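You operate a simulated robot arm through the tools that you are given. There is no shell and no other tool.

You are at the controls of a simulated two-armed robot. One attempt, no reset.

JOB
Box the white tray's three plain sherds by colour, then wipe the grit off the tray.
Fine: orange in the pink paper box, grey in the blue, beige in the cream; green cloth, put back; leave the lamp alone. What is to be rubbed or washed off counts as gone when no trace of it is left.

The check looks at the end state, three seconds after you hand in, the way a careful person would. Anything else that was tipped, shoved, dropped, spilled or broken makes it a failure. Flat cloth is picked up by pressing the open fingertips on it (5 to 10 N) and closing them slowly along it; thin cloth reads only 2 to 8 mm in the jaws.

ROBOT AND FRAMES
Two 7-joint arms with two-finger parallel grippers on one trunk that stands fixed in place. Base frame: the origin is at the foot of the trunk, x ahead of it, y to its left, z up; the work surface is at about z = 740. Readings come in mm, degrees, newtons and seconds.
The left shoulder is at [80, 131, 947], the right one opposite. With the tool pointing down near the work surface each hand reaches from about 400 to 860 mm from the base axis, measured 20 degrees to its own side. Payload 1.57 kg a hand.
The tool frame of a hand sits at the grasp point between the pads (the TCP): z along the fingers, y along the line on which they close. The tips reach 30 mm beyond it. Largest opening 110 mm; finger width 24, thickness 12; the body of the gripper, 48 by 112 mm, starts 78 mm behind the TCP.
Orientation is that of the tool frame in the base frame, as a unit quaternion [w, x, y, z]. With the fingers straight down and closing along the base's y, the tool's x points along the base's -x, its y along +y and its z along -z.

CONTROLS
- The arms move only by the tool arm_command. It takes "left_targets", "right_targets" or both (then of equal length, played together; a hand with none holds still); each is a list of rows, each a list of 3 entries, a list of its own where there are three numbers: the turn, a rotation vector about the tool's x, y, z in degrees, then the shift along the tool's x, y, z in mm, then the closure, from 0 (fully open) to 1 (shut). In form: [[[ax, ay, az], [dx, dy, dz], grip], ...]. A call has 1 to 20 rows; each row is the pose to reach, as a shift and turn from the pose commanded when the call began, along the tool's axes at that moment. Rows are played at 5 a second. More than 50 mm and 8.6 degrees between two rows, or a gripper value outside its range, and nothing of the call is played. Where a pose cannot be reached the arm comes as near as it can. A force on the tool above 40 N (or 10 N above the force at the start of the call, whichever is more), or a blocked arm, ends the call early, and 0.2 s more pass. Each finger travels about 108 mm/s and halts on what it meets, pressing with about 28 N; the grip force reading is that of the motor and also rises with nothing between the fingers. The clock runs only during rows and for 0.2 s after the last one: add rows that repeat a pose to give the fingers time. The reply holds the time, the measured pose of the TCP, the force on the tool along the base axes, the opening and the grip force, in the units named above and with some noise, with the torque about the TCP (base axes, N m) and any sound that the robot's microphone picked up.
- Cameras (640 x 400 px; columns grow to the right, rows downward): "scene" is now at [-53.9, -2.6, 1414.6]; the picture's right is [-0.03, -1.00, 0.00], its down [-0.61, 0.02, -0.79] and it looks along [0.79, -0.02, -0.62] (base axes); focal length 347 px, centre (320, 200). "left" rides on the left gripper at [70, -16, -141] in its tool frame; the picture's right is [0.23, 0.97, 0.00], its down [-0.86, 0.20, -0.48] and it looks along [-0.47, 0.11, 0.88] (tool axes); focal length 222 px, centre (320, 200). "right" rides on the right gripper at [70, 16, -141] in its tool frame; the picture's right is [-0.23, 0.97, 0.00], its down [-0.85, -0.20, -0.48] and it looks along [-0.47, -0.11, 0.88] (tool axes); focal length 222 px, centre (320, 200). There is no depth. A picture from a camera that has moved, and an enlarged one, comes with that camera's place and axes in the base frame and with its lens.
- grab_frame(camera): a new picture of that camera. No time passes.
- head_to(pan, tilt): turns the head with the scene camera to pan (to the left, within 109 degrees either way) and tilt (down, from -29 to 69), counted from straight ahead of the robot. It gives what a move gives.
- enlarge(camera, box): a new picture of the part [left, top, right, bottom] of that camera's present view, enlarged. No time passes.
- finish_job(): hands the job in; it is judged then, once.

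Places have to be worked out from the pictures, the camera data and where the tool is seen. Open the grippers and draw the arms clear of the work before you hand the job in, unless the task says otherwise.

The tools are called after ">>>" as name(argument=value, ...) on one line, values as JSON. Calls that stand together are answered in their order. arm_command: Moves the arms, as the interface text tells. Its arguments: {"type":"object","properties":{"left_targets":{"type":"array","items":{"type":"array"}},"right_targets":{"type":"array","items":{"type":"array"}}},"required":[]} The other tools are called the same way: head_to (pan, tilt) turns the head that bears the scene camera; grab_frame (camera) takes a picture; enlarge (camera, box) takes an enlarged picture of a part of a camera's view; finish_job () hands the job in.

At the start:

```text
time_s: 0.0
left_eef_pos: [681.4, 205.9, 1024.3]
left_ee_rot: [-0.001, 0.001, 1.0, 0.0]
left_wrist_force: [0.1, 0.2, -0.4]
left_torque: [0.03, -0.05, 0.01]
left_finger_gap: 110.0
left_gripper_force: 0.1
right_eef_pos: [510.1, -340.2, 958.7]
right_ee_rot: [0.0, 0.0, 1.0, 0.0]
right_wrist_force: [0.8, 0.4, -0.2]
right_torque: [0.0, -0.02, -0.02]
right_finger_gap: 109.9
right_gripper_force: 0.0
head pan, tilt: [-1.6, 37.9]
```

scene: 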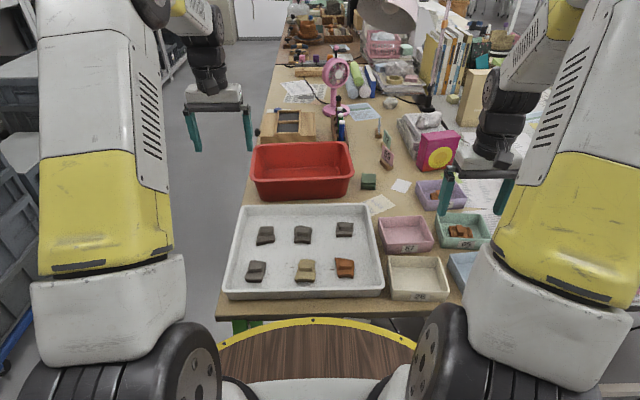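
right: 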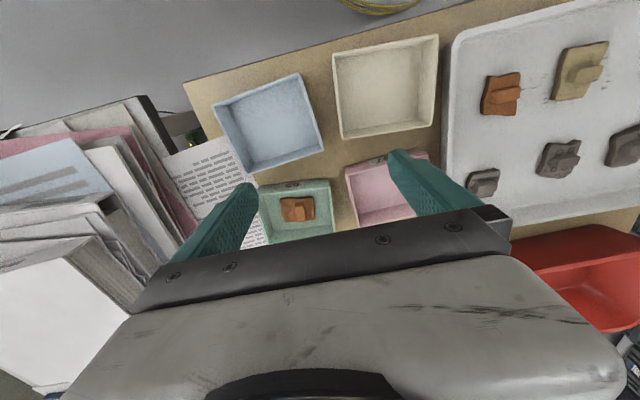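
left: 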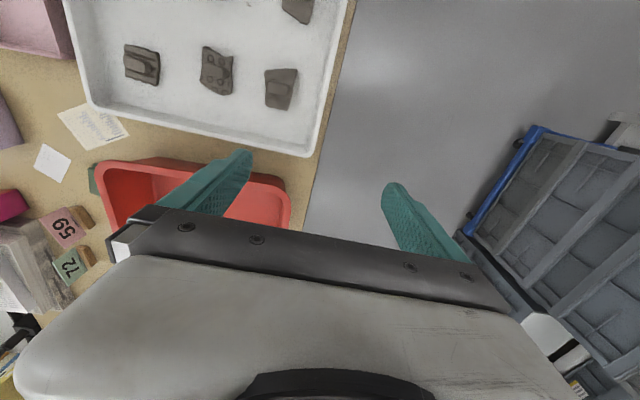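

I start by looking more closely at the tray and its sherds, and at the boxes, before moving anything.

>>> enlarge(camera="scene", box=[210, 190, 400, 310])

>>> enlarge(camera="scene", box=[340, 160, 500, 310])

>>> enlarge(camera="scene", box=[230, 30, 480, 200])

>>> enlarge(camera="right", box=[430, 0, 640, 230])

>>> enlarge(camera="left", box=[0, 0, 340, 200])

```text
3.33 times, centred on (305, 250) of scene
camera zoom: at [-53.9, -2.6, 1414.6], right [-0.03, -1.0, 0.0], down [-0.61, 0.02, -0.79], along [0.79, -0.02, -0.62], focal length 1157 px, centre (370, 33)
```

zoom: 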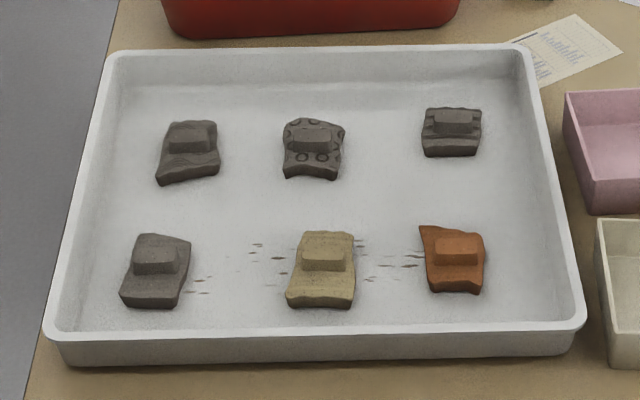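

```text
2.67 times, centred on (420, 235) of scene
camera zoom: at [-53.9, -2.6, 1414.6], right [-0.03, -1.0, 0.0], down [-0.61, 0.02, -0.79], along [0.79, -0.02, -0.62], focal length 926 px, centre (53, 107)
```

zoom: 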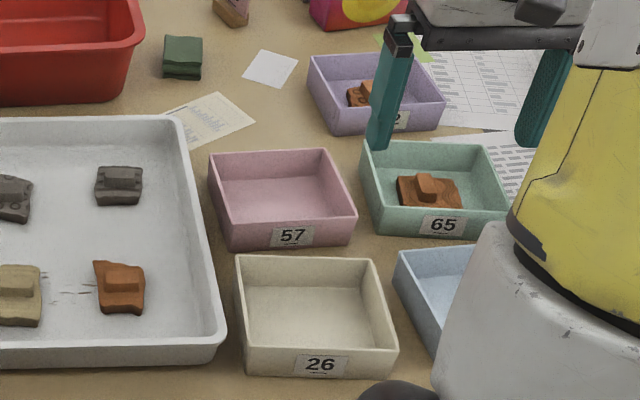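

```text
2.35 times, centred on (355, 115) of scene
camera zoom: at [-53.9, -2.6, 1414.6], right [-0.03, -1.0, 0.0], down [-0.61, 0.02, -0.79], along [0.79, -0.02, -0.62], focal length 817 px, centre (238, 400)
```

zoom: 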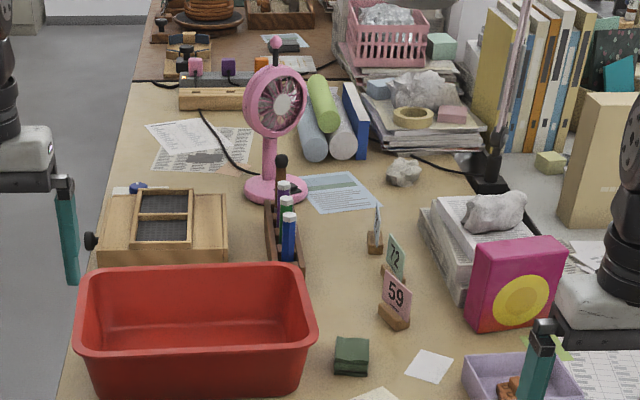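

```text
1.74 times, centred on (535, 115) of right
camera zoom: at [440.7, -323.0, 1099.8], right [0.23, 0.97, 0.0], down [0.85, -0.2, 0.48], along [0.47, -0.11, -0.88], focal length 386 px, centre (-54, 348)
```

zoom: 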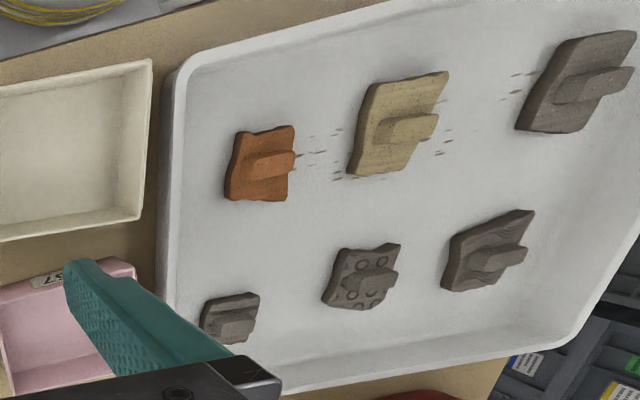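

```text
1.88 times, centred on (170, 100) of left
camera zoom: at [613.2, 187.9, 1165.6], right [-0.23, 0.97, 0.0], down [0.86, 0.2, 0.48], along [0.47, 0.11, -0.88], focal length 418 px, centre (602, 388)
```

zoom: 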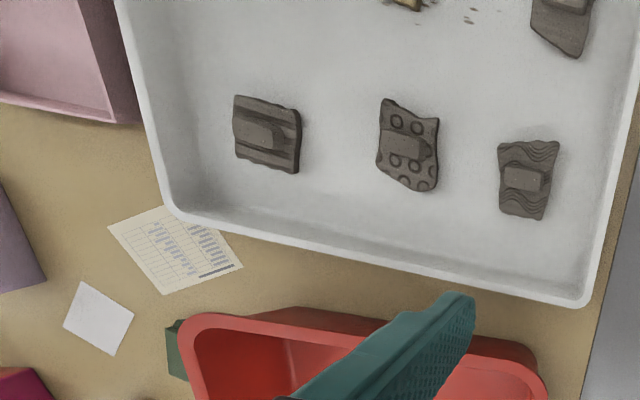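

The front row (grey, beige, orange) looks plain, and the back row is decorated. The grit lies between the front sherds. I turn the head to survey the rest of the bench for the green cloth and anything hidden by the arms.

>>> head_to(pan=-20, tilt=35)

```text
time_s: 0.8
left_eef_pos: [682.1, 205.2, 1025.5]
left_ee_rot: [0.0, 0.0, 1.0, 0.0]
left_wrist_force: [0.7, 0.6, 0.5]
left_torque: [0.01, 0.01, -0.02]
left_finger_gap: 110.0
left_gripper_force: 0.0
right_eef_pos: [510.9, -340.1, 957.8]
right_ee_rot: [0.001, 0.0, 1.0, -0.001]
right_wrist_force: [0.1, 0.5, 0.0]
right_torque: [0.02, -0.03, -0.01]
right_finger_gap: 109.7
right_gripper_force: 0.1
head pan, tilt: [-20.0, 35.0]
```

The head has turned; I take a picture of the right half of the bench.

>>> grab_frame(camera="scene")

>>> enlarge(camera="scene", box=[180, 120, 340, 220])

```text
taken
```

scene: 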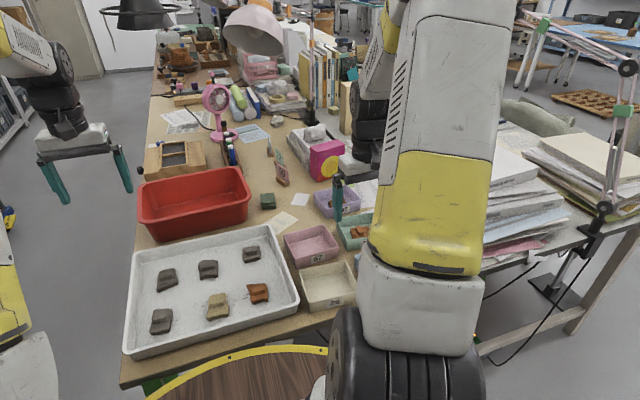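

```text
4.00 times, centred on (260, 170) of scene
camera zoom: at [-57.4, -30.3, 1419.1], right [-0.34, -0.94, 0.0], down [-0.54, 0.2, -0.82], along [0.77, -0.28, -0.57], focal length 1389 px, centre (560, 320)
```

zoom: 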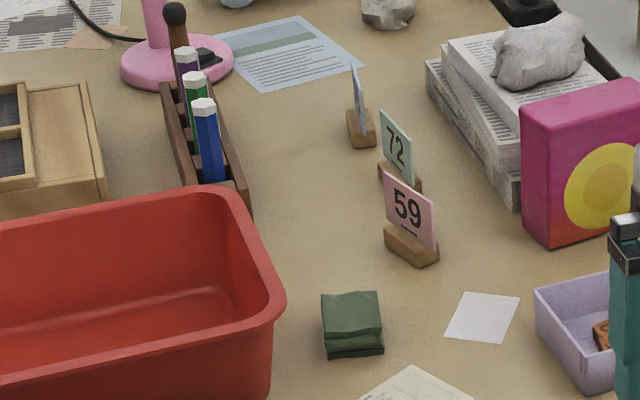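

The green cloth is a folded pad standing just right of the red tub, near [890, -190]. Next I move the left hand outward, clear of the tray, and bring the right hand over the orange sherd (estimated [513, -79]) at a safe height for a close look.

>>> arm_command(left_targets=[[[0, 0, 0], [15, 30, 0], 0], [[0, 0, 0], [35, 65, 0], 0], [[0, 0, 0], [55, 100, 0], 0], [[0, 0, 0], [75, 130, 0], 0], [[0, 0, 0], [95, 165, 0], 0], [[0, 0, 0], [110, 190, 0], 0], [[0, 0, 0], [120, 200, 0], 0], [[0, 0, 0], [120, 200, 0], 0]], right_targets=[[[0, 0, 0], [0, 35, 0], 0], [[0, 0, 0], [0, 75, 10], 0], [[0, 0, 0], [0, 115, 20], 0], [[0, 0, 0], [0, 155, 30], 0], [[0, 0, 0], [0, 195, 40], 0], [[0, 0, 0], [0, 235, 50], 0], [[0, 0, 0], [0, 260, 58], 0], [[0, 0, 0], [0, 260, 58], 0]])

>>> head_to(pan=-6, tilt=43)

```text
time_s: 2.6
left_eef_pos: [562.6, 405.9, 1023.1]
left_ee_rot: [0.0, 0.0, 1.0, 0.0]
left_wrist_force: [-0.3, -1.0, 0.0]
left_torque: [-0.02, 0.02, 0.0]
left_finger_gap: 110.0
left_gripper_force: 0.0
right_eef_pos: [511.3, -82.1, 899.5]
right_ee_rot: [0.001, 0.001, 1.0, -0.001]
right_wrist_force: [-0.8, 0.3, 0.1]
right_torque: [-0.02, 0.03, 0.01]
right_finger_gap: 110.2
right_gripper_force: 0.2
head pan, tilt: [-20.0, 35.0]
```

```text
time_s: 3.4
left_eef_pos: [562.9, 406.4, 1023.9]
left_ee_rot: [0.0, 0.0, 1.0, -0.001]
left_wrist_force: [-0.3, -0.5, -0.5]
left_torque: [-0.03, 0.01, -0.01]
left_finger_gap: 109.8
left_gripper_force: 0.1
right_eef_pos: [511.0, -81.8, 898.4]
right_ee_rot: [0.0, 0.0, 1.0, -0.001]
right_wrist_force: [-0.4, 0.6, 0.2]
right_torque: [0.0, -0.04, 0.02]
right_finger_gap: 110.1
right_gripper_force: 0.0
head pan, tilt: [-6.0, 43.0]
```

Both hands are where commanded. I take close pictures of the orange sherd from the right hand and the overview.

>>> grab_frame(camera="right")

>>> grab_frame(camera="scene")

>>> enlarge(camera="right", box=[230, 60, 550, 260])

```text
taken
camera right: at [441.7, -64.1, 1041.3], right [0.23, 0.97, 0.0], down [0.85, -0.2, 0.48], along [0.47, -0.11, -0.88], focal length 222 px, centre (320, 200)
```

right: 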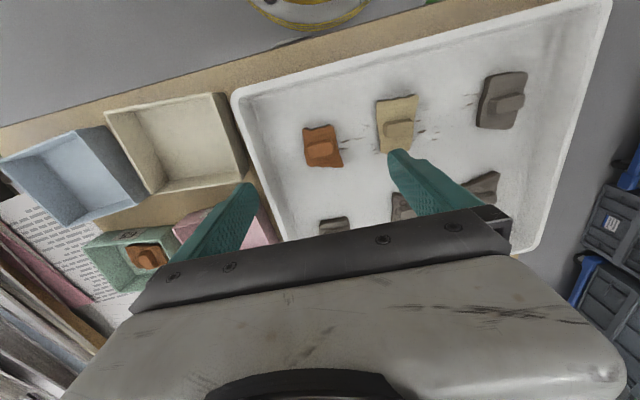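

```text
taken
```

scene: 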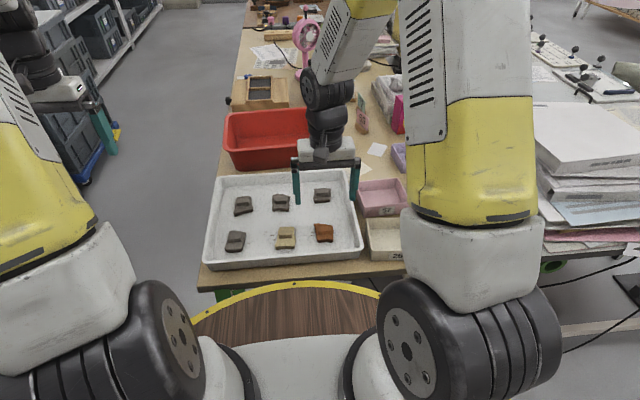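

```text
2.00 times, centred on (390, 160) of right
camera zoom: at [441.7, -64.1, 1041.3], right [0.23, 0.97, 0.0], down [0.85, -0.2, 0.48], along [0.47, -0.11, -0.88], focal length 444 px, centre (180, 280)
```

zoom: 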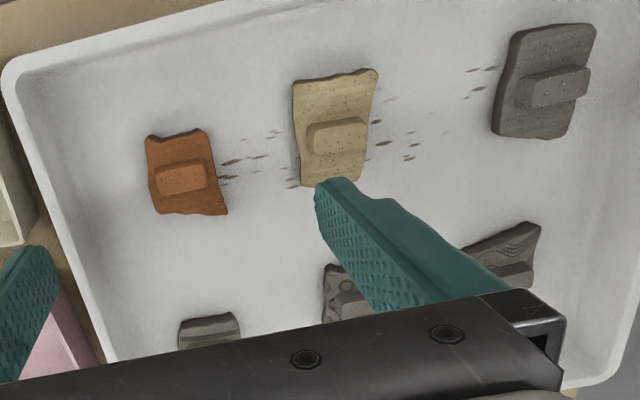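

The right hand's picture puts the orange knob at about [515, -81], with its long side along y. I enlarge the scene view of the sherds to judge the height of plate and knob.

>>> enlarge(camera="scene", box=[210, 210, 370, 270])

>>> enlarge(camera="scene", box=[290, 210, 350, 250])

>>> enlarge(camera="right", box=[280, 100, 360, 180])

>>> enlarge(camera="right", box=[0, 80, 280, 255])

```text
4.00 times, centred on (290, 240) of scene
camera zoom: at [-57.8, -8.8, 1407.2], right [-0.11, -0.99, 0.0], down [-0.68, 0.07, -0.73], along [0.73, -0.08, -0.68], focal length 1389 px, centre (440, 40)
```

zoom: 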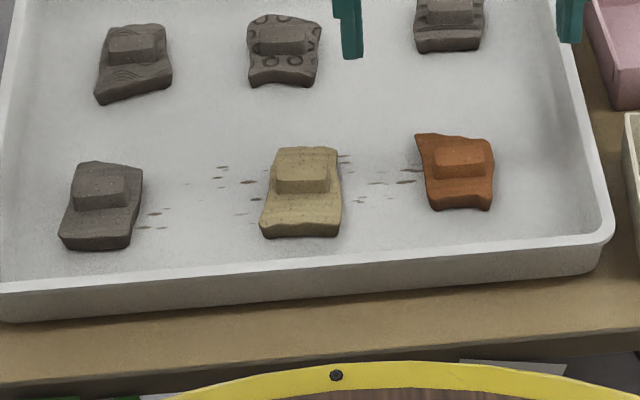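

```text
10.00 times, centred on (320, 230) of scene
camera zoom: at [-57.8, -8.8, 1407.2], right [-0.11, -0.99, 0.0], down [-0.68, 0.07, -0.73], along [0.73, -0.08, -0.68], focal length 3472 px, centre (320, -100)
```

zoom: 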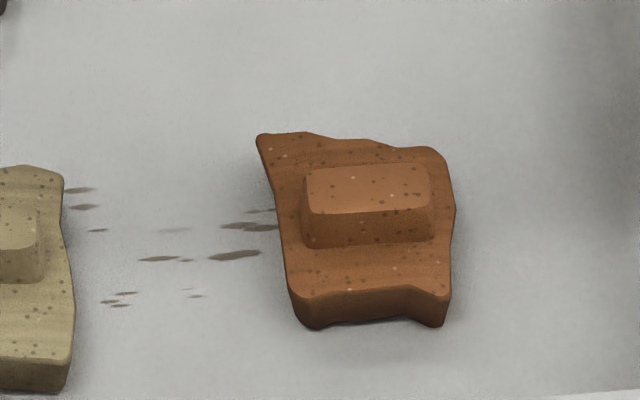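

```text
5.00 times, centred on (320, 140) of right
camera zoom: at [441.7, -64.1, 1041.3], right [0.23, 0.97, 0.0], down [0.85, -0.2, 0.48], along [0.47, -0.11, -0.88], focal length 1111 px, centre (320, 500)
```

zoom: 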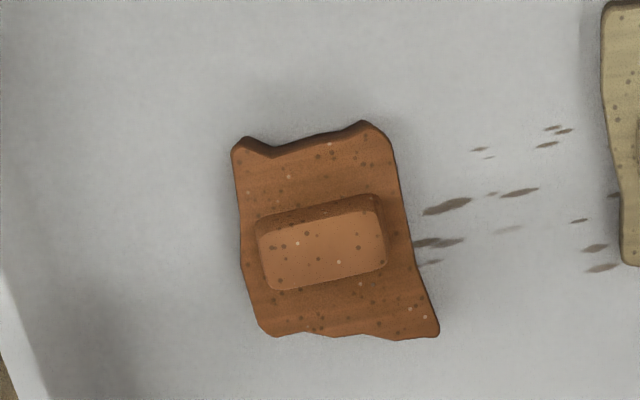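

```text
2.29 times, centred on (140, 168) of right
camera zoom: at [441.7, -64.1, 1041.3], right [0.23, 0.97, 0.0], down [0.85, -0.2, 0.48], along [0.47, -0.11, -0.88], focal length 508 px, centre (731, 274)
```

zoom: 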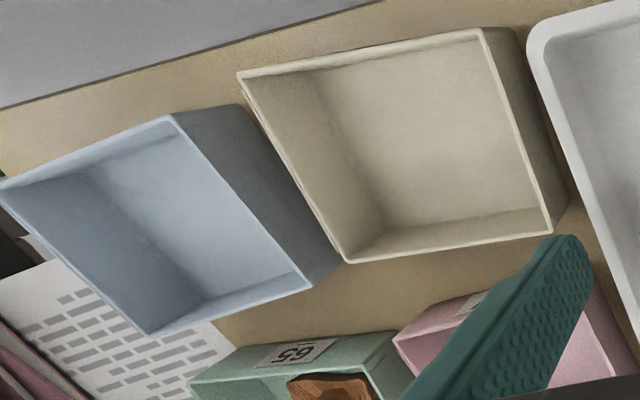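

The knob sits at about [516, -81] and is 31 mm long along y; plate and knob are each around 12 mm thick, so the plate top should be near z = 757. I part-close to a 55 mm gap and descend in stages to TCP z of about 800 before checking.

>>> arm_command(right_targets=[[[0, 0, 0], [-6, 0, 20], 0.5], [[0, 0, 0], [-6, 0, 50], 0.5], [[0, 0, 0], [-6, 0, 75], 0.5], [[0, 0, 0], [-6, 0, 92], 0.5], [[0, 0, 0], [-6, 0, 100], 0.5], [[0, 0, 0], [-6, 0, 100], 0.5]])

>>> enlarge(camera="scene", box=[270, 190, 370, 260])

>>> enlarge(camera="right", box=[220, 80, 420, 220])

```text
time_s: 4.8
left_eef_pos: [564.3, 406.7, 1022.5]
left_ee_rot: [0.0, 0.0, 1.0, 0.0]
left_wrist_force: [-0.1, -0.7, -0.1]
left_torque: [-0.03, 0.04, 0.0]
left_finger_gap: 110.1
left_gripper_force: 0.1
right_eef_pos: [517.7, -82.2, 799.5]
right_ee_rot: [0.001, 0.0, 1.0, 0.0]
right_wrist_force: [0.2, -0.7, -0.8]
right_torque: [0.0, 0.0, 0.01]
right_finger_gap: 55.0
right_gripper_force: 0.2
head pan, tilt: [-6.0, 43.0]
```

```text
5.71 times, centred on (320, 225) of scene
camera zoom: at [-57.8, -8.8, 1407.2], right [-0.1, -0.99, 0.0], down [-0.68, 0.07, -0.73], along [0.73, -0.08, -0.68], focal length 1984 px, centre (320, 57)
```

zoom: 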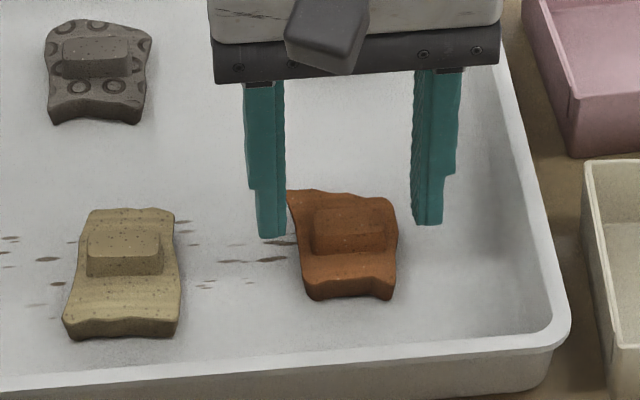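

```text
2.86 times, centred on (320, 150) of right
camera zoom: at [447.4, -64.9, 941.9], right [0.23, 0.97, 0.0], down [0.85, -0.2, 0.48], along [0.47, -0.11, -0.88], focal length 635 px, centre (320, 343)
```

zoom: 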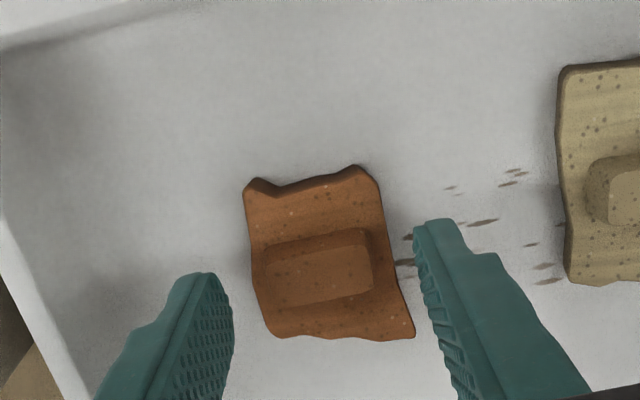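

The fingers straddle the sherd evenly. I lower 10 mm more (tips at about z 760, just above the plate) and close on the knob.

>>> arm_command(right_targets=[[[0, 0, 0], [0.5, 0, 5], 0.5], [[0, 0, 0], [1, 0, 10], 0.5], [[0, 0, 0], [1, 0, 10], 0.6], [[0, 0, 0], [1, 0, 10], 0.68], [[0, 0, 0], [1, 0, 10], 0.76], [[0, 0, 0], [1, 0, 10], 0.85], [[0, 0, 0], [1, 0, 10], 0.85], [[0, 0, 0], [1, 0, 10], 0.85]])

>>> enlarge(camera="scene", box=[270, 190, 370, 260])

>>> enlarge(camera="right", box=[220, 80, 420, 220])

```text
time_s: 6.6
left_eef_pos: [564.2, 407.1, 1022.5]
left_ee_rot: [0.001, 0.0, 1.0, 0.001]
left_wrist_force: [-0.5, -0.7, -0.3]
left_torque: [0.02, 0.0, -0.01]
left_finger_gap: 110.0
left_gripper_force: 0.1
right_eef_pos: [514.8, -80.5, 789.9]
right_ee_rot: [0.001, 0.0, 1.0, -0.001]
right_wrist_force: [0.4, 0.2, 0.4]
right_torque: [-0.02, -0.05, 0.01]
right_finger_gap: 30.9
right_gripper_force: 28.4
head pan, tilt: [-6.0, 43.0]
```

```text
5.71 times, centred on (320, 225) of scene
camera zoom: at [-57.8, -8.8, 1407.2], right [-0.1, -0.99, 0.0], down [-0.68, 0.07, -0.73], along [0.73, -0.08, -0.68], focal length 1984 px, centre (320, 57)
```

zoom: 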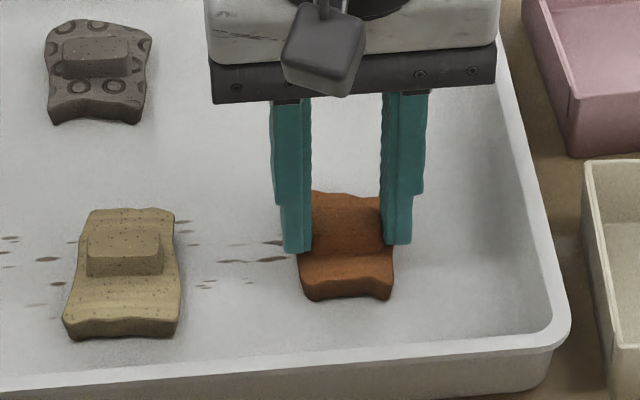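

```text
2.86 times, centred on (320, 150) of right
camera zoom: at [446.2, -63.6, 932.6], right [0.23, 0.97, 0.0], down [0.85, -0.2, 0.48], along [0.47, -0.11, -0.88], focal length 635 px, centre (320, 343)
```

zoom: 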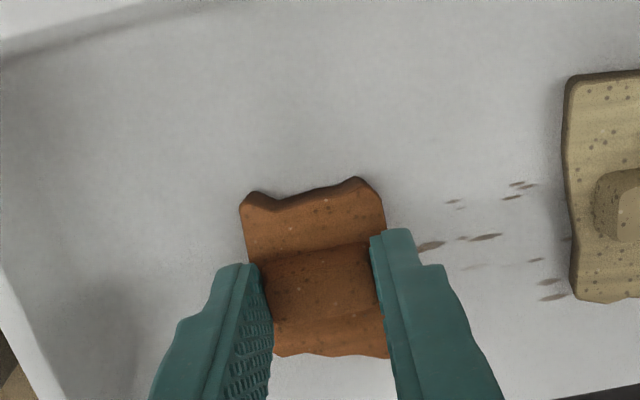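

The jaws stopped at 30.9 mm on the knob with 28 N. I lift straight up 80 mm, gently, and check the hold.

>>> arm_command(right_targets=[[[0, 0, 0], [0, 0, -5], 0.85], [[0, 0, 0], [0, 0, -20], 0.85], [[0, 0, 0], [0, 0, -45], 0.85], [[0, 0, 0], [0, 0, -70], 0.85], [[0, 0, 0], [0, 0, -85], 0.85], [[0, 0, 0], [0, 0, -85], 0.85]])

>>> grab_frame(camera="right")

>>> grab_frame(camera="scene")

```text
time_s: 8.0
left_eef_pos: [563.5, 407.3, 1023.4]
left_ee_rot: [0.0, -0.001, 1.0, 0.0]
left_wrist_force: [-0.8, -1.0, -0.3]
left_torque: [0.01, -0.02, 0.02]
left_finger_gap: 110.1
left_gripper_force: 0.0
right_eef_pos: [513.9, -78.5, 875.3]
right_ee_rot: [0.0, 0.0, 1.0, -0.001]
right_wrist_force: [-0.4, -0.4, -0.6]
right_torque: [-0.03, 0.01, -0.01]
right_finger_gap: 30.9
right_gripper_force: 27.9
head pan, tilt: [-6.0, 43.0]
```

```text
taken
camera right: at [444.8, -62.7, 1016.5], right [0.23, 0.97, 0.0], down [0.85, -0.2, 0.48], along [0.47, -0.11, -0.88], focal length 222 px, centre (320, 200)
```

right: 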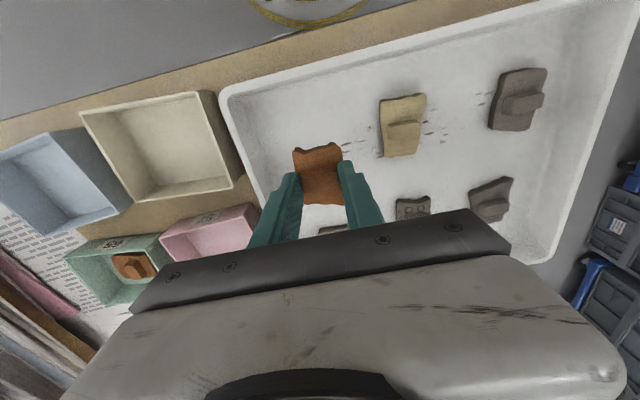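

```text
taken
```

scene: 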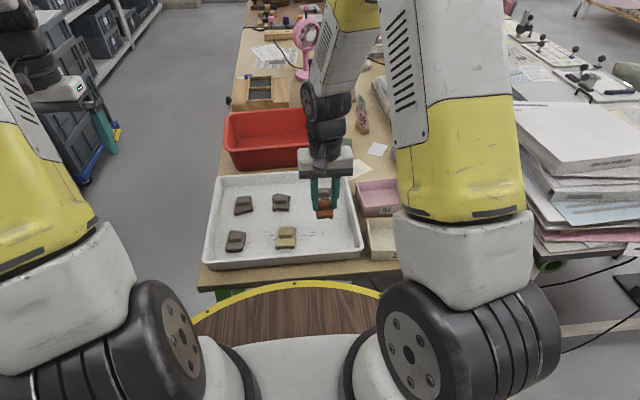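

The orange sherd is held firmly. The pink box centre works out at about [630, -250], so I carry the sherd there at this height and look before lowering.

>>> arm_command(right_targets=[[[0, 0, 0], [-15, -22, 0], 0.85], [[0, 0, 0], [-38, -56, 0], 0.85], [[0, 0, 0], [-62, -92, 0], 0.85], [[0, 0, 0], [-86, -127, 0], 0.85], [[0, 0, 0], [-106, -157, 0], 0.85], [[0, 0, 0], [-116, -171, 0], 0.85], [[0, 0, 0], [-116, -171, 0], 0.85]])

>>> grab_frame(camera="right")

>>> grab_frame(camera="scene")

```text
time_s: 9.6
left_eef_pos: [564.3, 406.3, 1023.6]
left_ee_rot: [0.0, 0.0, 1.0, -0.001]
left_wrist_force: [-0.8, -0.7, 0.3]
left_torque: [0.01, 0.0, 0.01]
left_finger_gap: 110.0
left_gripper_force: 0.0
right_eef_pos: [629.8, -250.7, 872.5]
right_ee_rot: [0.001, 0.0, 1.0, -0.001]
right_wrist_force: [-0.4, 0.0, -0.7]
right_torque: [0.0, -0.01, 0.03]
right_finger_gap: 31.1
right_gripper_force: 27.9
head pan, tilt: [-6.0, 43.0]
```

```text
taken
camera right: at [560.3, -233.6, 1016.0], right [0.23, 0.97, 0.0], down [0.85, -0.2, 0.48], along [0.47, -0.11, -0.88], focal length 222 px, centre (320, 200)
```

right: 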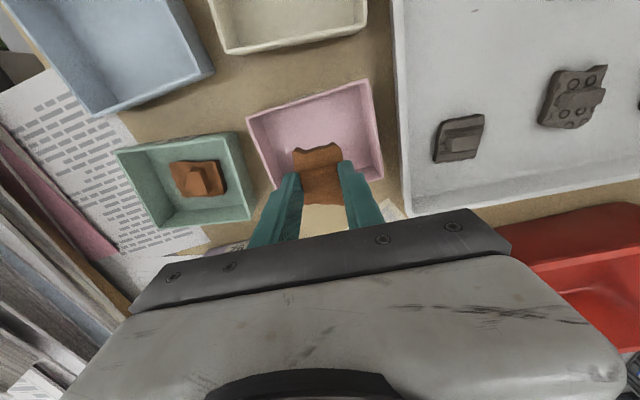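

```text
taken
```

scene: 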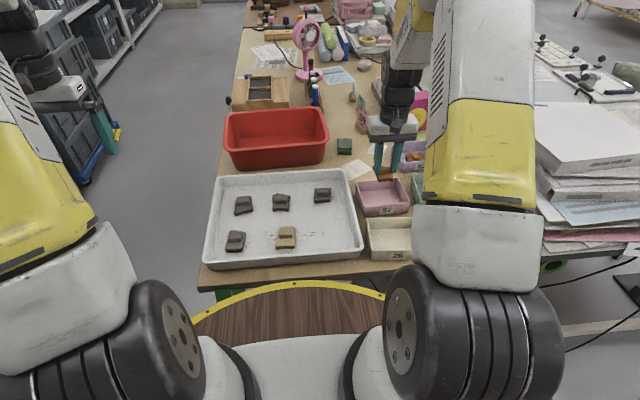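

The hold is good and the pink box centre is right under the tool ([627, -249]). I lower toward the box floor, slowing at the end, still gripping.

>>> arm_command(right_targets=[[[0, 0, 0], [2, 1, 15], 0.85], [[0, 0, 0], [2, 1, 40], 0.85], [[0, 0, 0], [2, 1, 62], 0.85], [[0, 0, 0], [2, 1, 74], 0.85], [[0, 0, 0], [2, 1, 79], 0.85], [[0, 0, 0], [2, 1, 81], 0.85], [[0, 0, 0], [2, 1, 81], 0.85]])

>>> enlarge(camera="right", box=[220, 60, 420, 220])

>>> enlarge(camera="scene", box=[330, 140, 430, 230])

```text
time_s: 11.2
left_eef_pos: [563.9, 406.2, 1023.0]
left_ee_rot: [0.0, 0.0, 1.0, 0.0]
left_wrist_force: [-1.2, 0.0, 0.4]
left_torque: [-0.02, 0.02, -0.03]
left_finger_gap: 110.2
left_gripper_force: 0.0
right_eef_pos: [630.4, -248.5, 793.6]
right_ee_rot: [0.001, 0.0, 1.0, -0.001]
right_wrist_force: [0.3, 0.2, -0.5]
right_torque: [0.02, -0.01, 0.0]
right_finger_gap: 31.1
right_gripper_force: 28.1
head pan, tilt: [-6.0, 43.0]
```

```text
2.50 times, centred on (320, 140) of right
camera zoom: at [559.9, -232.0, 935.2], right [0.23, 0.97, 0.0], down [0.85, -0.2, 0.48], along [0.47, -0.11, -0.88], focal length 555 px, centre (320, 350)
```

zoom: 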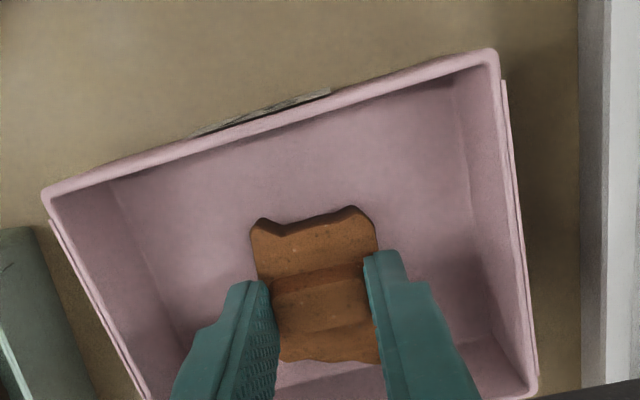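

```text
4.44 times, centred on (380, 185) of scene
camera zoom: at [-57.7, -8.8, 1407.2], right [-0.1, -0.99, 0.0], down [-0.68, 0.07, -0.73], along [0.73, -0.08, -0.68], focal length 1543 px, centre (53, 267)
```

zoom: 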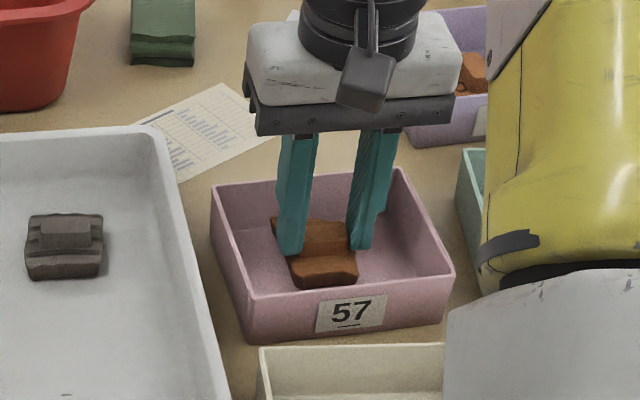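

The sherd is inside the box, a few millimetres above its floor. I ease down 4 mm and see whether contact shows in the force.

>>> arm_command(right_targets=[[[0, 0, 0], [0, 0, 1.5], 0.85], [[0, 0, 0], [0, 0, 3], 0.85], [[0, 0, 0], [0, 0, 4], 0.85], [[0, 0, 0], [0, 0, 4], 0.85]])

```text
time_s: 12.2
left_eef_pos: [563.5, 406.3, 1022.8]
left_ee_rot: [0.0, 0.0, 1.0, 0.001]
left_wrist_force: [-0.4, -0.1, -0.2]
left_torque: [0.01, -0.04, 0.02]
left_finger_gap: 109.8
left_gripper_force: 0.1
right_eef_pos: [628.8, -249.8, 789.1]
right_ee_rot: [0.002, 0.001, 1.0, -0.001]
right_wrist_force: [-0.7, -1.2, 3.5]
right_torque: [-0.03, -0.02, -0.01]
right_finger_gap: 31.2
right_gripper_force: 28.2
head pan, tilt: [-6.0, 43.0]
```

A 3.5 N upward force shows the sherd is resting on the box floor. I open only to about 50 mm, then lift straight out.

>>> arm_command(right_targets=[[[0, 0, 0], [0, 0, 3.5], 0.7], [[0, 0, 0], [0, 0, 3], 0.62], [[0, 0, 0], [0, 0, 2], 0.55], [[0, 0, 0], [0, 0, 2], 0.55], [[0, 0, 0], [0, 0, -20], 0.55], [[0, 0, 0], [0, 0, -55], 0.55], [[0, 0, 0], [0, 0, -90], 0.55], [[0, 0, 0], [0, 0, -110], 0.55], [[0, 0, 0], [0, 0, -110], 0.55]])

>>> grab_frame(camera="right")

>>> enlarge(camera="scene", box=[330, 140, 430, 230])

```text
time_s: 14.2
left_eef_pos: [563.6, 407.0, 1023.5]
left_ee_rot: [0.001, 0.001, 1.0, 0.0]
left_wrist_force: [-1.0, -0.5, 0.1]
left_torque: [0.0, 0.0, -0.02]
left_finger_gap: 110.2
left_gripper_force: 0.1
right_eef_pos: [626.9, -249.4, 899.4]
right_ee_rot: [0.0, 0.0, 1.0, -0.001]
right_wrist_force: [0.1, 0.4, 0.1]
right_torque: [-0.01, 0.02, 0.01]
right_finger_gap: 49.6
right_gripper_force: 0.1
head pan, tilt: [-6.0, 43.0]
```

```text
taken
camera right: at [558.1, -233.2, 1041.5], right [0.23, 0.97, 0.0], down [0.85, -0.2, 0.48], along [0.47, -0.11, -0.88], focal length 222 px, centre (320, 200)
```

right: 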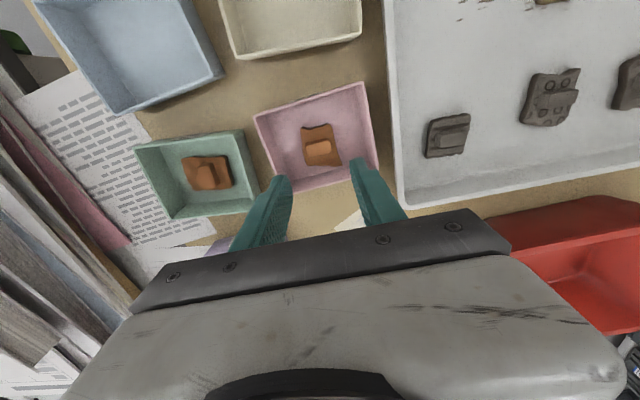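

```text
4.44 times, centred on (380, 185) of scene
camera zoom: at [-57.7, -8.8, 1407.2], right [-0.1, -0.99, 0.0], down [-0.68, 0.07, -0.73], along [0.73, -0.08, -0.68], focal length 1543 px, centre (53, 267)
```

zoom: 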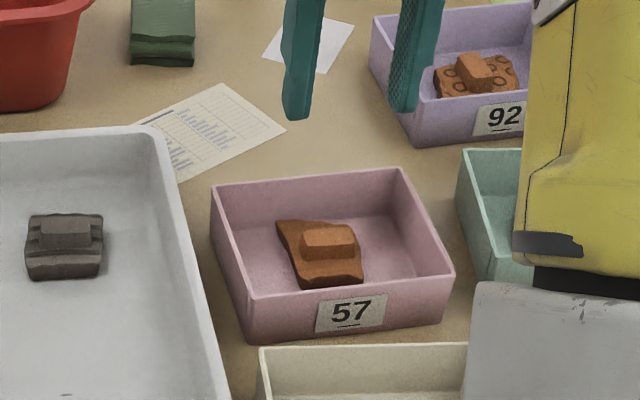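

The orange sherd lies flat in the pink box. Next is the beige one, with its knob at about [515, 15]; I move above it and look.

>>> arm_command(right_targets=[[[0, 0, 0], [12, 25, 0], 0.5], [[0, 0, 0], [30, 65, 0], 0.5], [[0, 0, 0], [48, 107, 0], 0.5], [[0, 0, 0], [66, 150, 0], 0.5], [[0, 0, 0], [84, 192, 0], 0.5], [[0, 0, 0], [102, 232, 0], 0.5], [[0, 0, 0], [112, 258, 5], 0.5], [[0, 0, 0], [114, 264, 10], 0.5], [[0, 0, 0], [114, 264, 10], 0.5]])

>>> grab_frame(camera="right")

>>> enlarge(camera="right", box=[240, 70, 480, 220])

>>> enlarge(camera="scene", box=[210, 200, 330, 270])

```text
time_s: 16.2
left_eef_pos: [564.2, 406.0, 1024.7]
left_ee_rot: [0.0, -0.001, 1.0, 0.001]
left_wrist_force: [-0.2, -0.6, 0.3]
left_torque: [0.03, -0.01, 0.0]
left_finger_gap: 109.9
left_gripper_force: 0.0
right_eef_pos: [515.1, 13.5, 890.0]
right_ee_rot: [0.0, 0.0, 1.0, -0.001]
right_wrist_force: [0.1, 0.2, -0.5]
right_torque: [0.01, 0.02, -0.02]
right_finger_gap: 54.8
right_gripper_force: 0.0
head pan, tilt: [-6.0, 43.0]
```

```text
taken
camera right: at [444.9, 30.1, 1032.0], right [0.23, 0.97, 0.0], down [0.85, -0.2, 0.48], along [0.47, -0.11, -0.88], focal length 222 px, centre (320, 200)
```

right: 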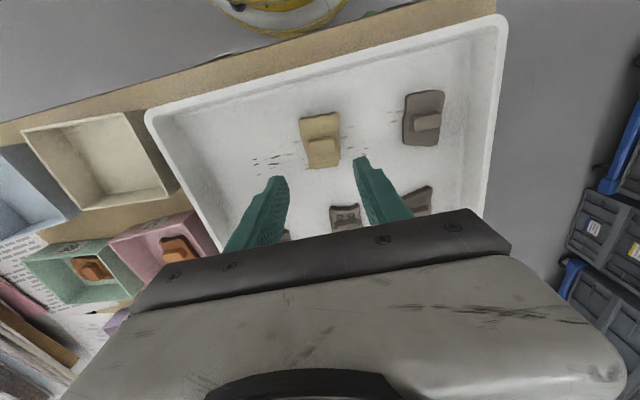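

```text
2.67 times, centred on (360, 145) of right
camera zoom: at [444.9, 30.1, 1032.0], right [0.23, 0.97, 0.0], down [0.85, -0.2, 0.48], along [0.47, -0.11, -0.88], focal length 592 px, centre (213, 347)
```

zoom: 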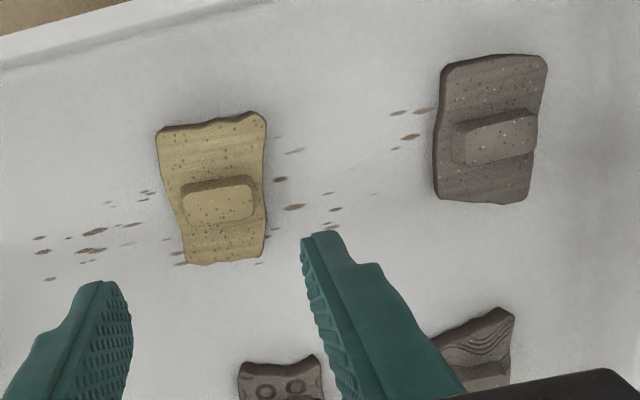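

```text
5.33 times, centred on (270, 235) of scene
camera zoom: at [-57.8, -8.8, 1407.2], right [-0.1, -0.99, 0.0], down [-0.68, 0.07, -0.73], along [0.73, -0.08, -0.68], focal length 1852 px, centre (587, 13)
```

zoom: 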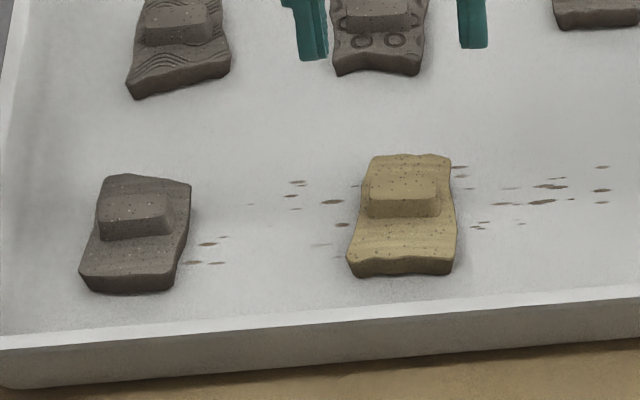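

The beige knob centre is at [515, 16.5], so I shift 2.5 mm left and descend to TCP z of about 790 with the fingers at a 55 mm gap, then close slowly.

>>> arm_command(right_targets=[[[0, 0, 0], [0, 2.5, 15], 0.5], [[0, 0, 0], [0, 2.5, 45], 0.5], [[0, 0, 0], [0, 2.5, 75], 0.5], [[0, 0, 0], [0, 2.5, 92], 0.5], [[0, 0, 0], [0, 2.5, 100], 0.5], [[0, 0, 0], [0, 2.5, 100], 0.5], [[0, 0, 0], [0, 2.5, 100], 0.6], [[0, 0, 0], [0, 2.5, 100], 0.68], [[0, 0, 0], [0, 2.5, 100], 0.76], [[0, 0, 0], [0, 2.5, 100], 0.85], [[0, 0, 0], [0, 2.5, 100], 0.85], [[0, 0, 0], [0, 2.5, 100], 0.85]])

>>> enlarge(camera="scene", box=[210, 200, 330, 270])

>>> enlarge(camera="right", box=[220, 80, 420, 220])

```text
time_s: 18.8
left_eef_pos: [563.9, 407.1, 1023.0]
left_ee_rot: [-0.001, -0.001, 1.0, 0.0]
left_wrist_force: [0.3, -0.1, 0.0]
left_torque: [-0.02, 0.04, -0.02]
left_finger_gap: 109.7
left_gripper_force: 0.1
right_eef_pos: [516.0, 16.5, 789.0]
right_ee_rot: [-0.001, 0.0, 1.0, -0.002]
right_wrist_force: [-0.8, 0.2, 0.9]
right_torque: [-0.04, -0.02, 0.01]
right_finger_gap: 31.0
right_gripper_force: 28.4
head pan, tilt: [-6.0, 43.0]
```

```text
5.33 times, centred on (270, 235) of scene
camera zoom: at [-57.8, -8.8, 1407.2], right [-0.1, -0.99, 0.0], down [-0.68, 0.07, -0.73], along [0.73, -0.08, -0.68], focal length 1852 px, centre (587, 13)
```

zoom: 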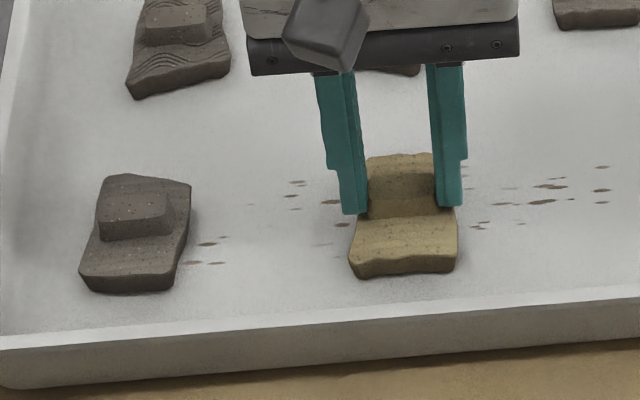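

```text
2.86 times, centred on (320, 150) of right
camera zoom: at [446.4, 33.2, 931.4], right [0.23, 0.97, 0.0], down [0.85, -0.2, 0.48], along [0.47, -0.11, -0.88], focal length 635 px, centre (320, 343)
```

zoom: 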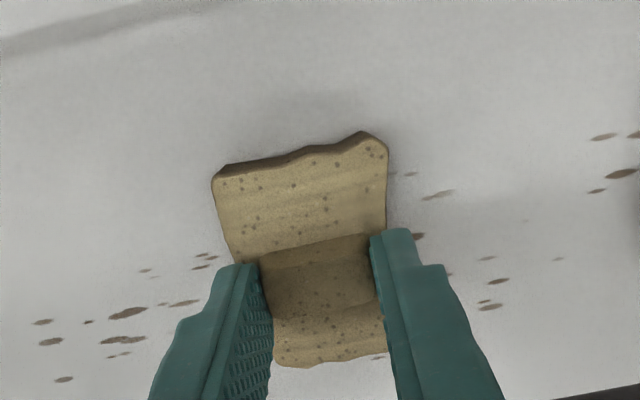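

The jaws hold the beige knob at 31.0 mm. I lift it 85 mm and carry it toward the cream box (centre about [476, -245]).

>>> arm_command(right_targets=[[[0, 0, 0], [0, 0, -6], 0.85], [[0, 0, 0], [0, 0, -25], 0.85], [[0, 0, 0], [0, 0, -55], 0.85], [[0, 0, 0], [0, 0, -80], 0.85], [[0, 0, 0], [3, -20, -87], 0.85], [[0, 0, 0], [8, -60, -87], 0.85], [[0, 0, 0], [13, -102, -87], 0.85], [[0, 0, 0], [18, -145, -87], 0.85], [[0, 0, 0], [24, -187, -87], 0.85], [[0, 0, 0], [29, -227, -87], 0.85], [[0, 0, 0], [32, -252, -87], 0.85], [[0, 0, 0], [33, -261, -87], 0.85], [[0, 0, 0], [33, -261, -87], 0.85]])

>>> grab_frame(camera="right")

>>> grab_frame(camera="scene")

```text
time_s: 21.6
left_eef_pos: [565.3, 406.2, 1023.3]
left_ee_rot: [0.0, 0.0, 1.0, 0.0]
left_wrist_force: [-0.1, -0.2, 0.4]
left_torque: [0.0, -0.01, 0.01]
left_finger_gap: 109.8
left_gripper_force: 0.1
right_eef_pos: [484.3, -247.2, 878.0]
right_ee_rot: [0.001, 0.0, 1.0, -0.001]
right_wrist_force: [-0.2, -0.1, -1.3]
right_torque: [-0.01, 0.02, 0.0]
right_finger_gap: 31.3
right_gripper_force: 27.7
head pan, tilt: [-6.0, 43.0]
```

```text
taken
camera right: at [414.0, -231.0, 1020.9], right [0.23, 0.97, 0.0], down [0.85, -0.2, 0.48], along [0.47, -0.11, -0.88], focal length 222 px, centre (320, 200)
```

right: 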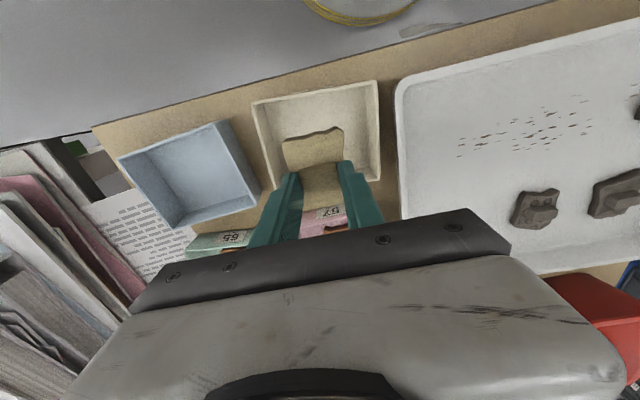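

```text
taken
```

scene: 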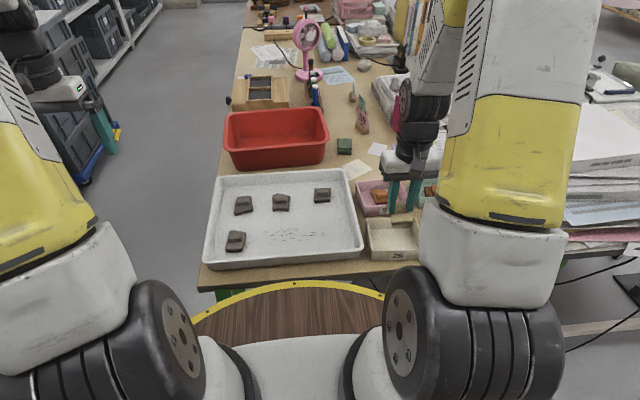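

The beige sherd is over the cream box, whose centre computes to [476, -244]. I lower it slowly, ending with small steps onto the floor.

>>> arm_command(right_targets=[[[0, 0, 0], [0, 2, 15], 0.85], [[0, 0, 0], [0, 2, 40], 0.85], [[0, 0, 0], [0, 2, 64], 0.85], [[0, 0, 0], [0, 2, 78], 0.85], [[0, 0, 0], [0, 2, 83], 0.85], [[0, 0, 0], [0, 2, 85], 0.85], [[0, 0, 0], [0, 2, 86.5], 0.85], [[0, 0, 0], [0, 2, 86.5], 0.85]])

>>> enlarge(camera="right", box=[220, 60, 420, 220])

>>> enlarge(camera="scene", box=[340, 170, 450, 270])

```text
time_s: 23.4
left_eef_pos: [563.6, 406.3, 1022.1]
left_ee_rot: [0.0, 0.0, 1.0, -0.001]
left_wrist_force: [-0.9, 0.1, 0.1]
left_torque: [0.02, 0.0, 0.0]
left_finger_gap: 109.9
left_gripper_force: 0.1
right_eef_pos: [482.0, -243.1, 791.3]
right_ee_rot: [0.001, 0.0, 1.0, -0.001]
right_wrist_force: [0.2, 0.9, -1.2]
right_torque: [-0.01, -0.01, 0.02]
right_finger_gap: 31.1
right_gripper_force: 28.3
head pan, tilt: [-6.0, 43.0]
```

```text
2.50 times, centred on (320, 140) of right
camera zoom: at [413.0, -226.2, 932.6], right [0.23, 0.97, 0.0], down [0.85, -0.2, 0.48], along [0.47, -0.11, -0.88], focal length 555 px, centre (320, 350)
```

zoom: 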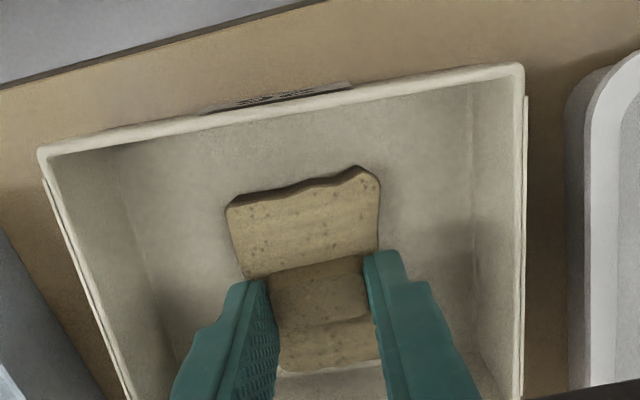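

```text
4.00 times, centred on (395, 220) of scene
camera zoom: at [-57.8, -8.8, 1407.2], right [-0.1, -0.99, 0.0], down [-0.68, 0.07, -0.73], along [0.73, -0.08, -0.68], focal length 1389 px, centre (20, 120)
```

zoom: 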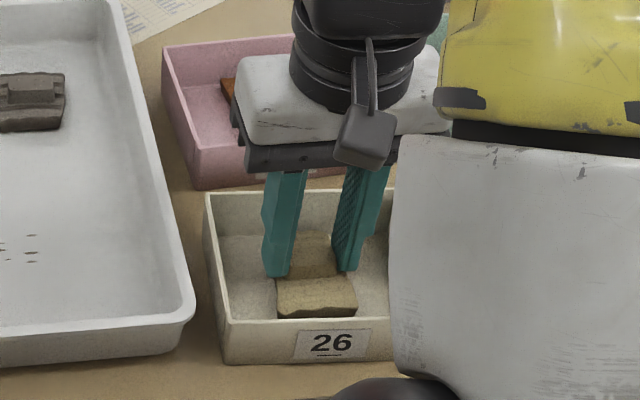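

The sherd is inside the cream box, just above the floor. I ease down the last few millimetres to feel contact.

>>> arm_command(right_targets=[[[0, 0, 0], [0, 0, 1], 0.85], [[0, 0, 0], [0, 0, 2], 0.85], [[0, 0, 0], [0, 0, 3], 0.85], [[0, 0, 0], [0, 0, 3], 0.85]])

```text
time_s: 24.4
left_eef_pos: [563.0, 406.9, 1023.9]
left_ee_rot: [0.0, 0.0, 1.0, 0.0]
left_wrist_force: [0.0, 0.0, -0.3]
left_torque: [0.0, -0.01, -0.01]
left_finger_gap: 110.1
left_gripper_force: 0.0
right_eef_pos: [482.3, -243.4, 787.3]
right_ee_rot: [0.001, -0.001, 1.0, -0.001]
right_wrist_force: [-0.5, -0.7, 16.7]
right_torque: [-0.03, 0.28, -0.03]
right_finger_gap: 30.8
right_gripper_force: 27.7
head pan, tilt: [-6.0, 43.0]
```

Contact reads 16.7 N, so it sits on the floor. I back off 1.5 mm to unload it, open to 50 mm and rise.

>>> arm_command(right_targets=[[[0, 0, 0], [0, 0, -1.3], 0.85], [[0, 0, 0], [0, 0, -1.5], 0.7], [[0, 0, 0], [0, 0, -1.5], 0.62], [[0, 0, 0], [0, 0, -2], 0.55], [[0, 0, 0], [0, 0, -2], 0.55], [[0, 0, 0], [0, 0, -25], 0.55], [[0, 0, 0], [0, 0, -60], 0.55], [[0, 0, 0], [0, 0, -95], 0.55], [[0, 0, 0], [0, 0, -110], 0.55], [[0, 0, 0], [0, 0, -110], 0.55]])

>>> grab_frame(camera="right")

>>> enlarge(camera="scene", box=[340, 170, 450, 270])

```text
time_s: 26.6
left_eef_pos: [563.2, 407.3, 1023.0]
left_ee_rot: [0.0, 0.001, 1.0, 0.0]
left_wrist_force: [-1.6, 0.6, 0.6]
left_torque: [0.01, 0.01, 0.02]
left_finger_gap: 109.9
left_gripper_force: 0.0
right_eef_pos: [482.3, -243.3, 895.9]
right_ee_rot: [0.0, 0.0, 1.0, -0.001]
right_wrist_force: [0.1, 0.2, -0.5]
right_torque: [0.01, 0.0, -0.01]
right_finger_gap: 49.6
right_gripper_force: 0.1
head pan, tilt: [-6.0, 43.0]
```

```text
taken
camera right: at [412.4, -226.9, 1038.5], right [0.23, 0.97, 0.0], down [0.85, -0.2, 0.48], along [0.47, -0.11, -0.88], focal length 222 px, centre (320, 200)
```

right: 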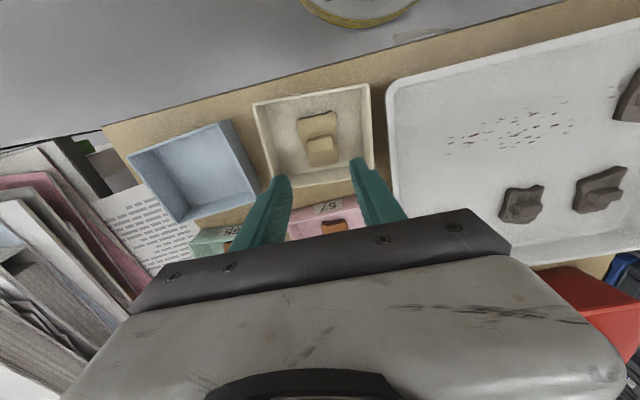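

```text
4.00 times, centred on (395, 220) of scene
camera zoom: at [-57.8, -8.8, 1407.2], right [-0.1, -0.99, 0.0], down [-0.68, 0.07, -0.73], along [0.73, -0.08, -0.68], focal length 1389 px, centre (20, 120)
```

zoom: 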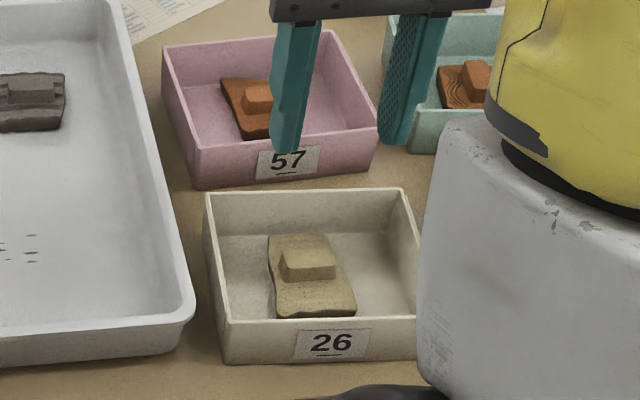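

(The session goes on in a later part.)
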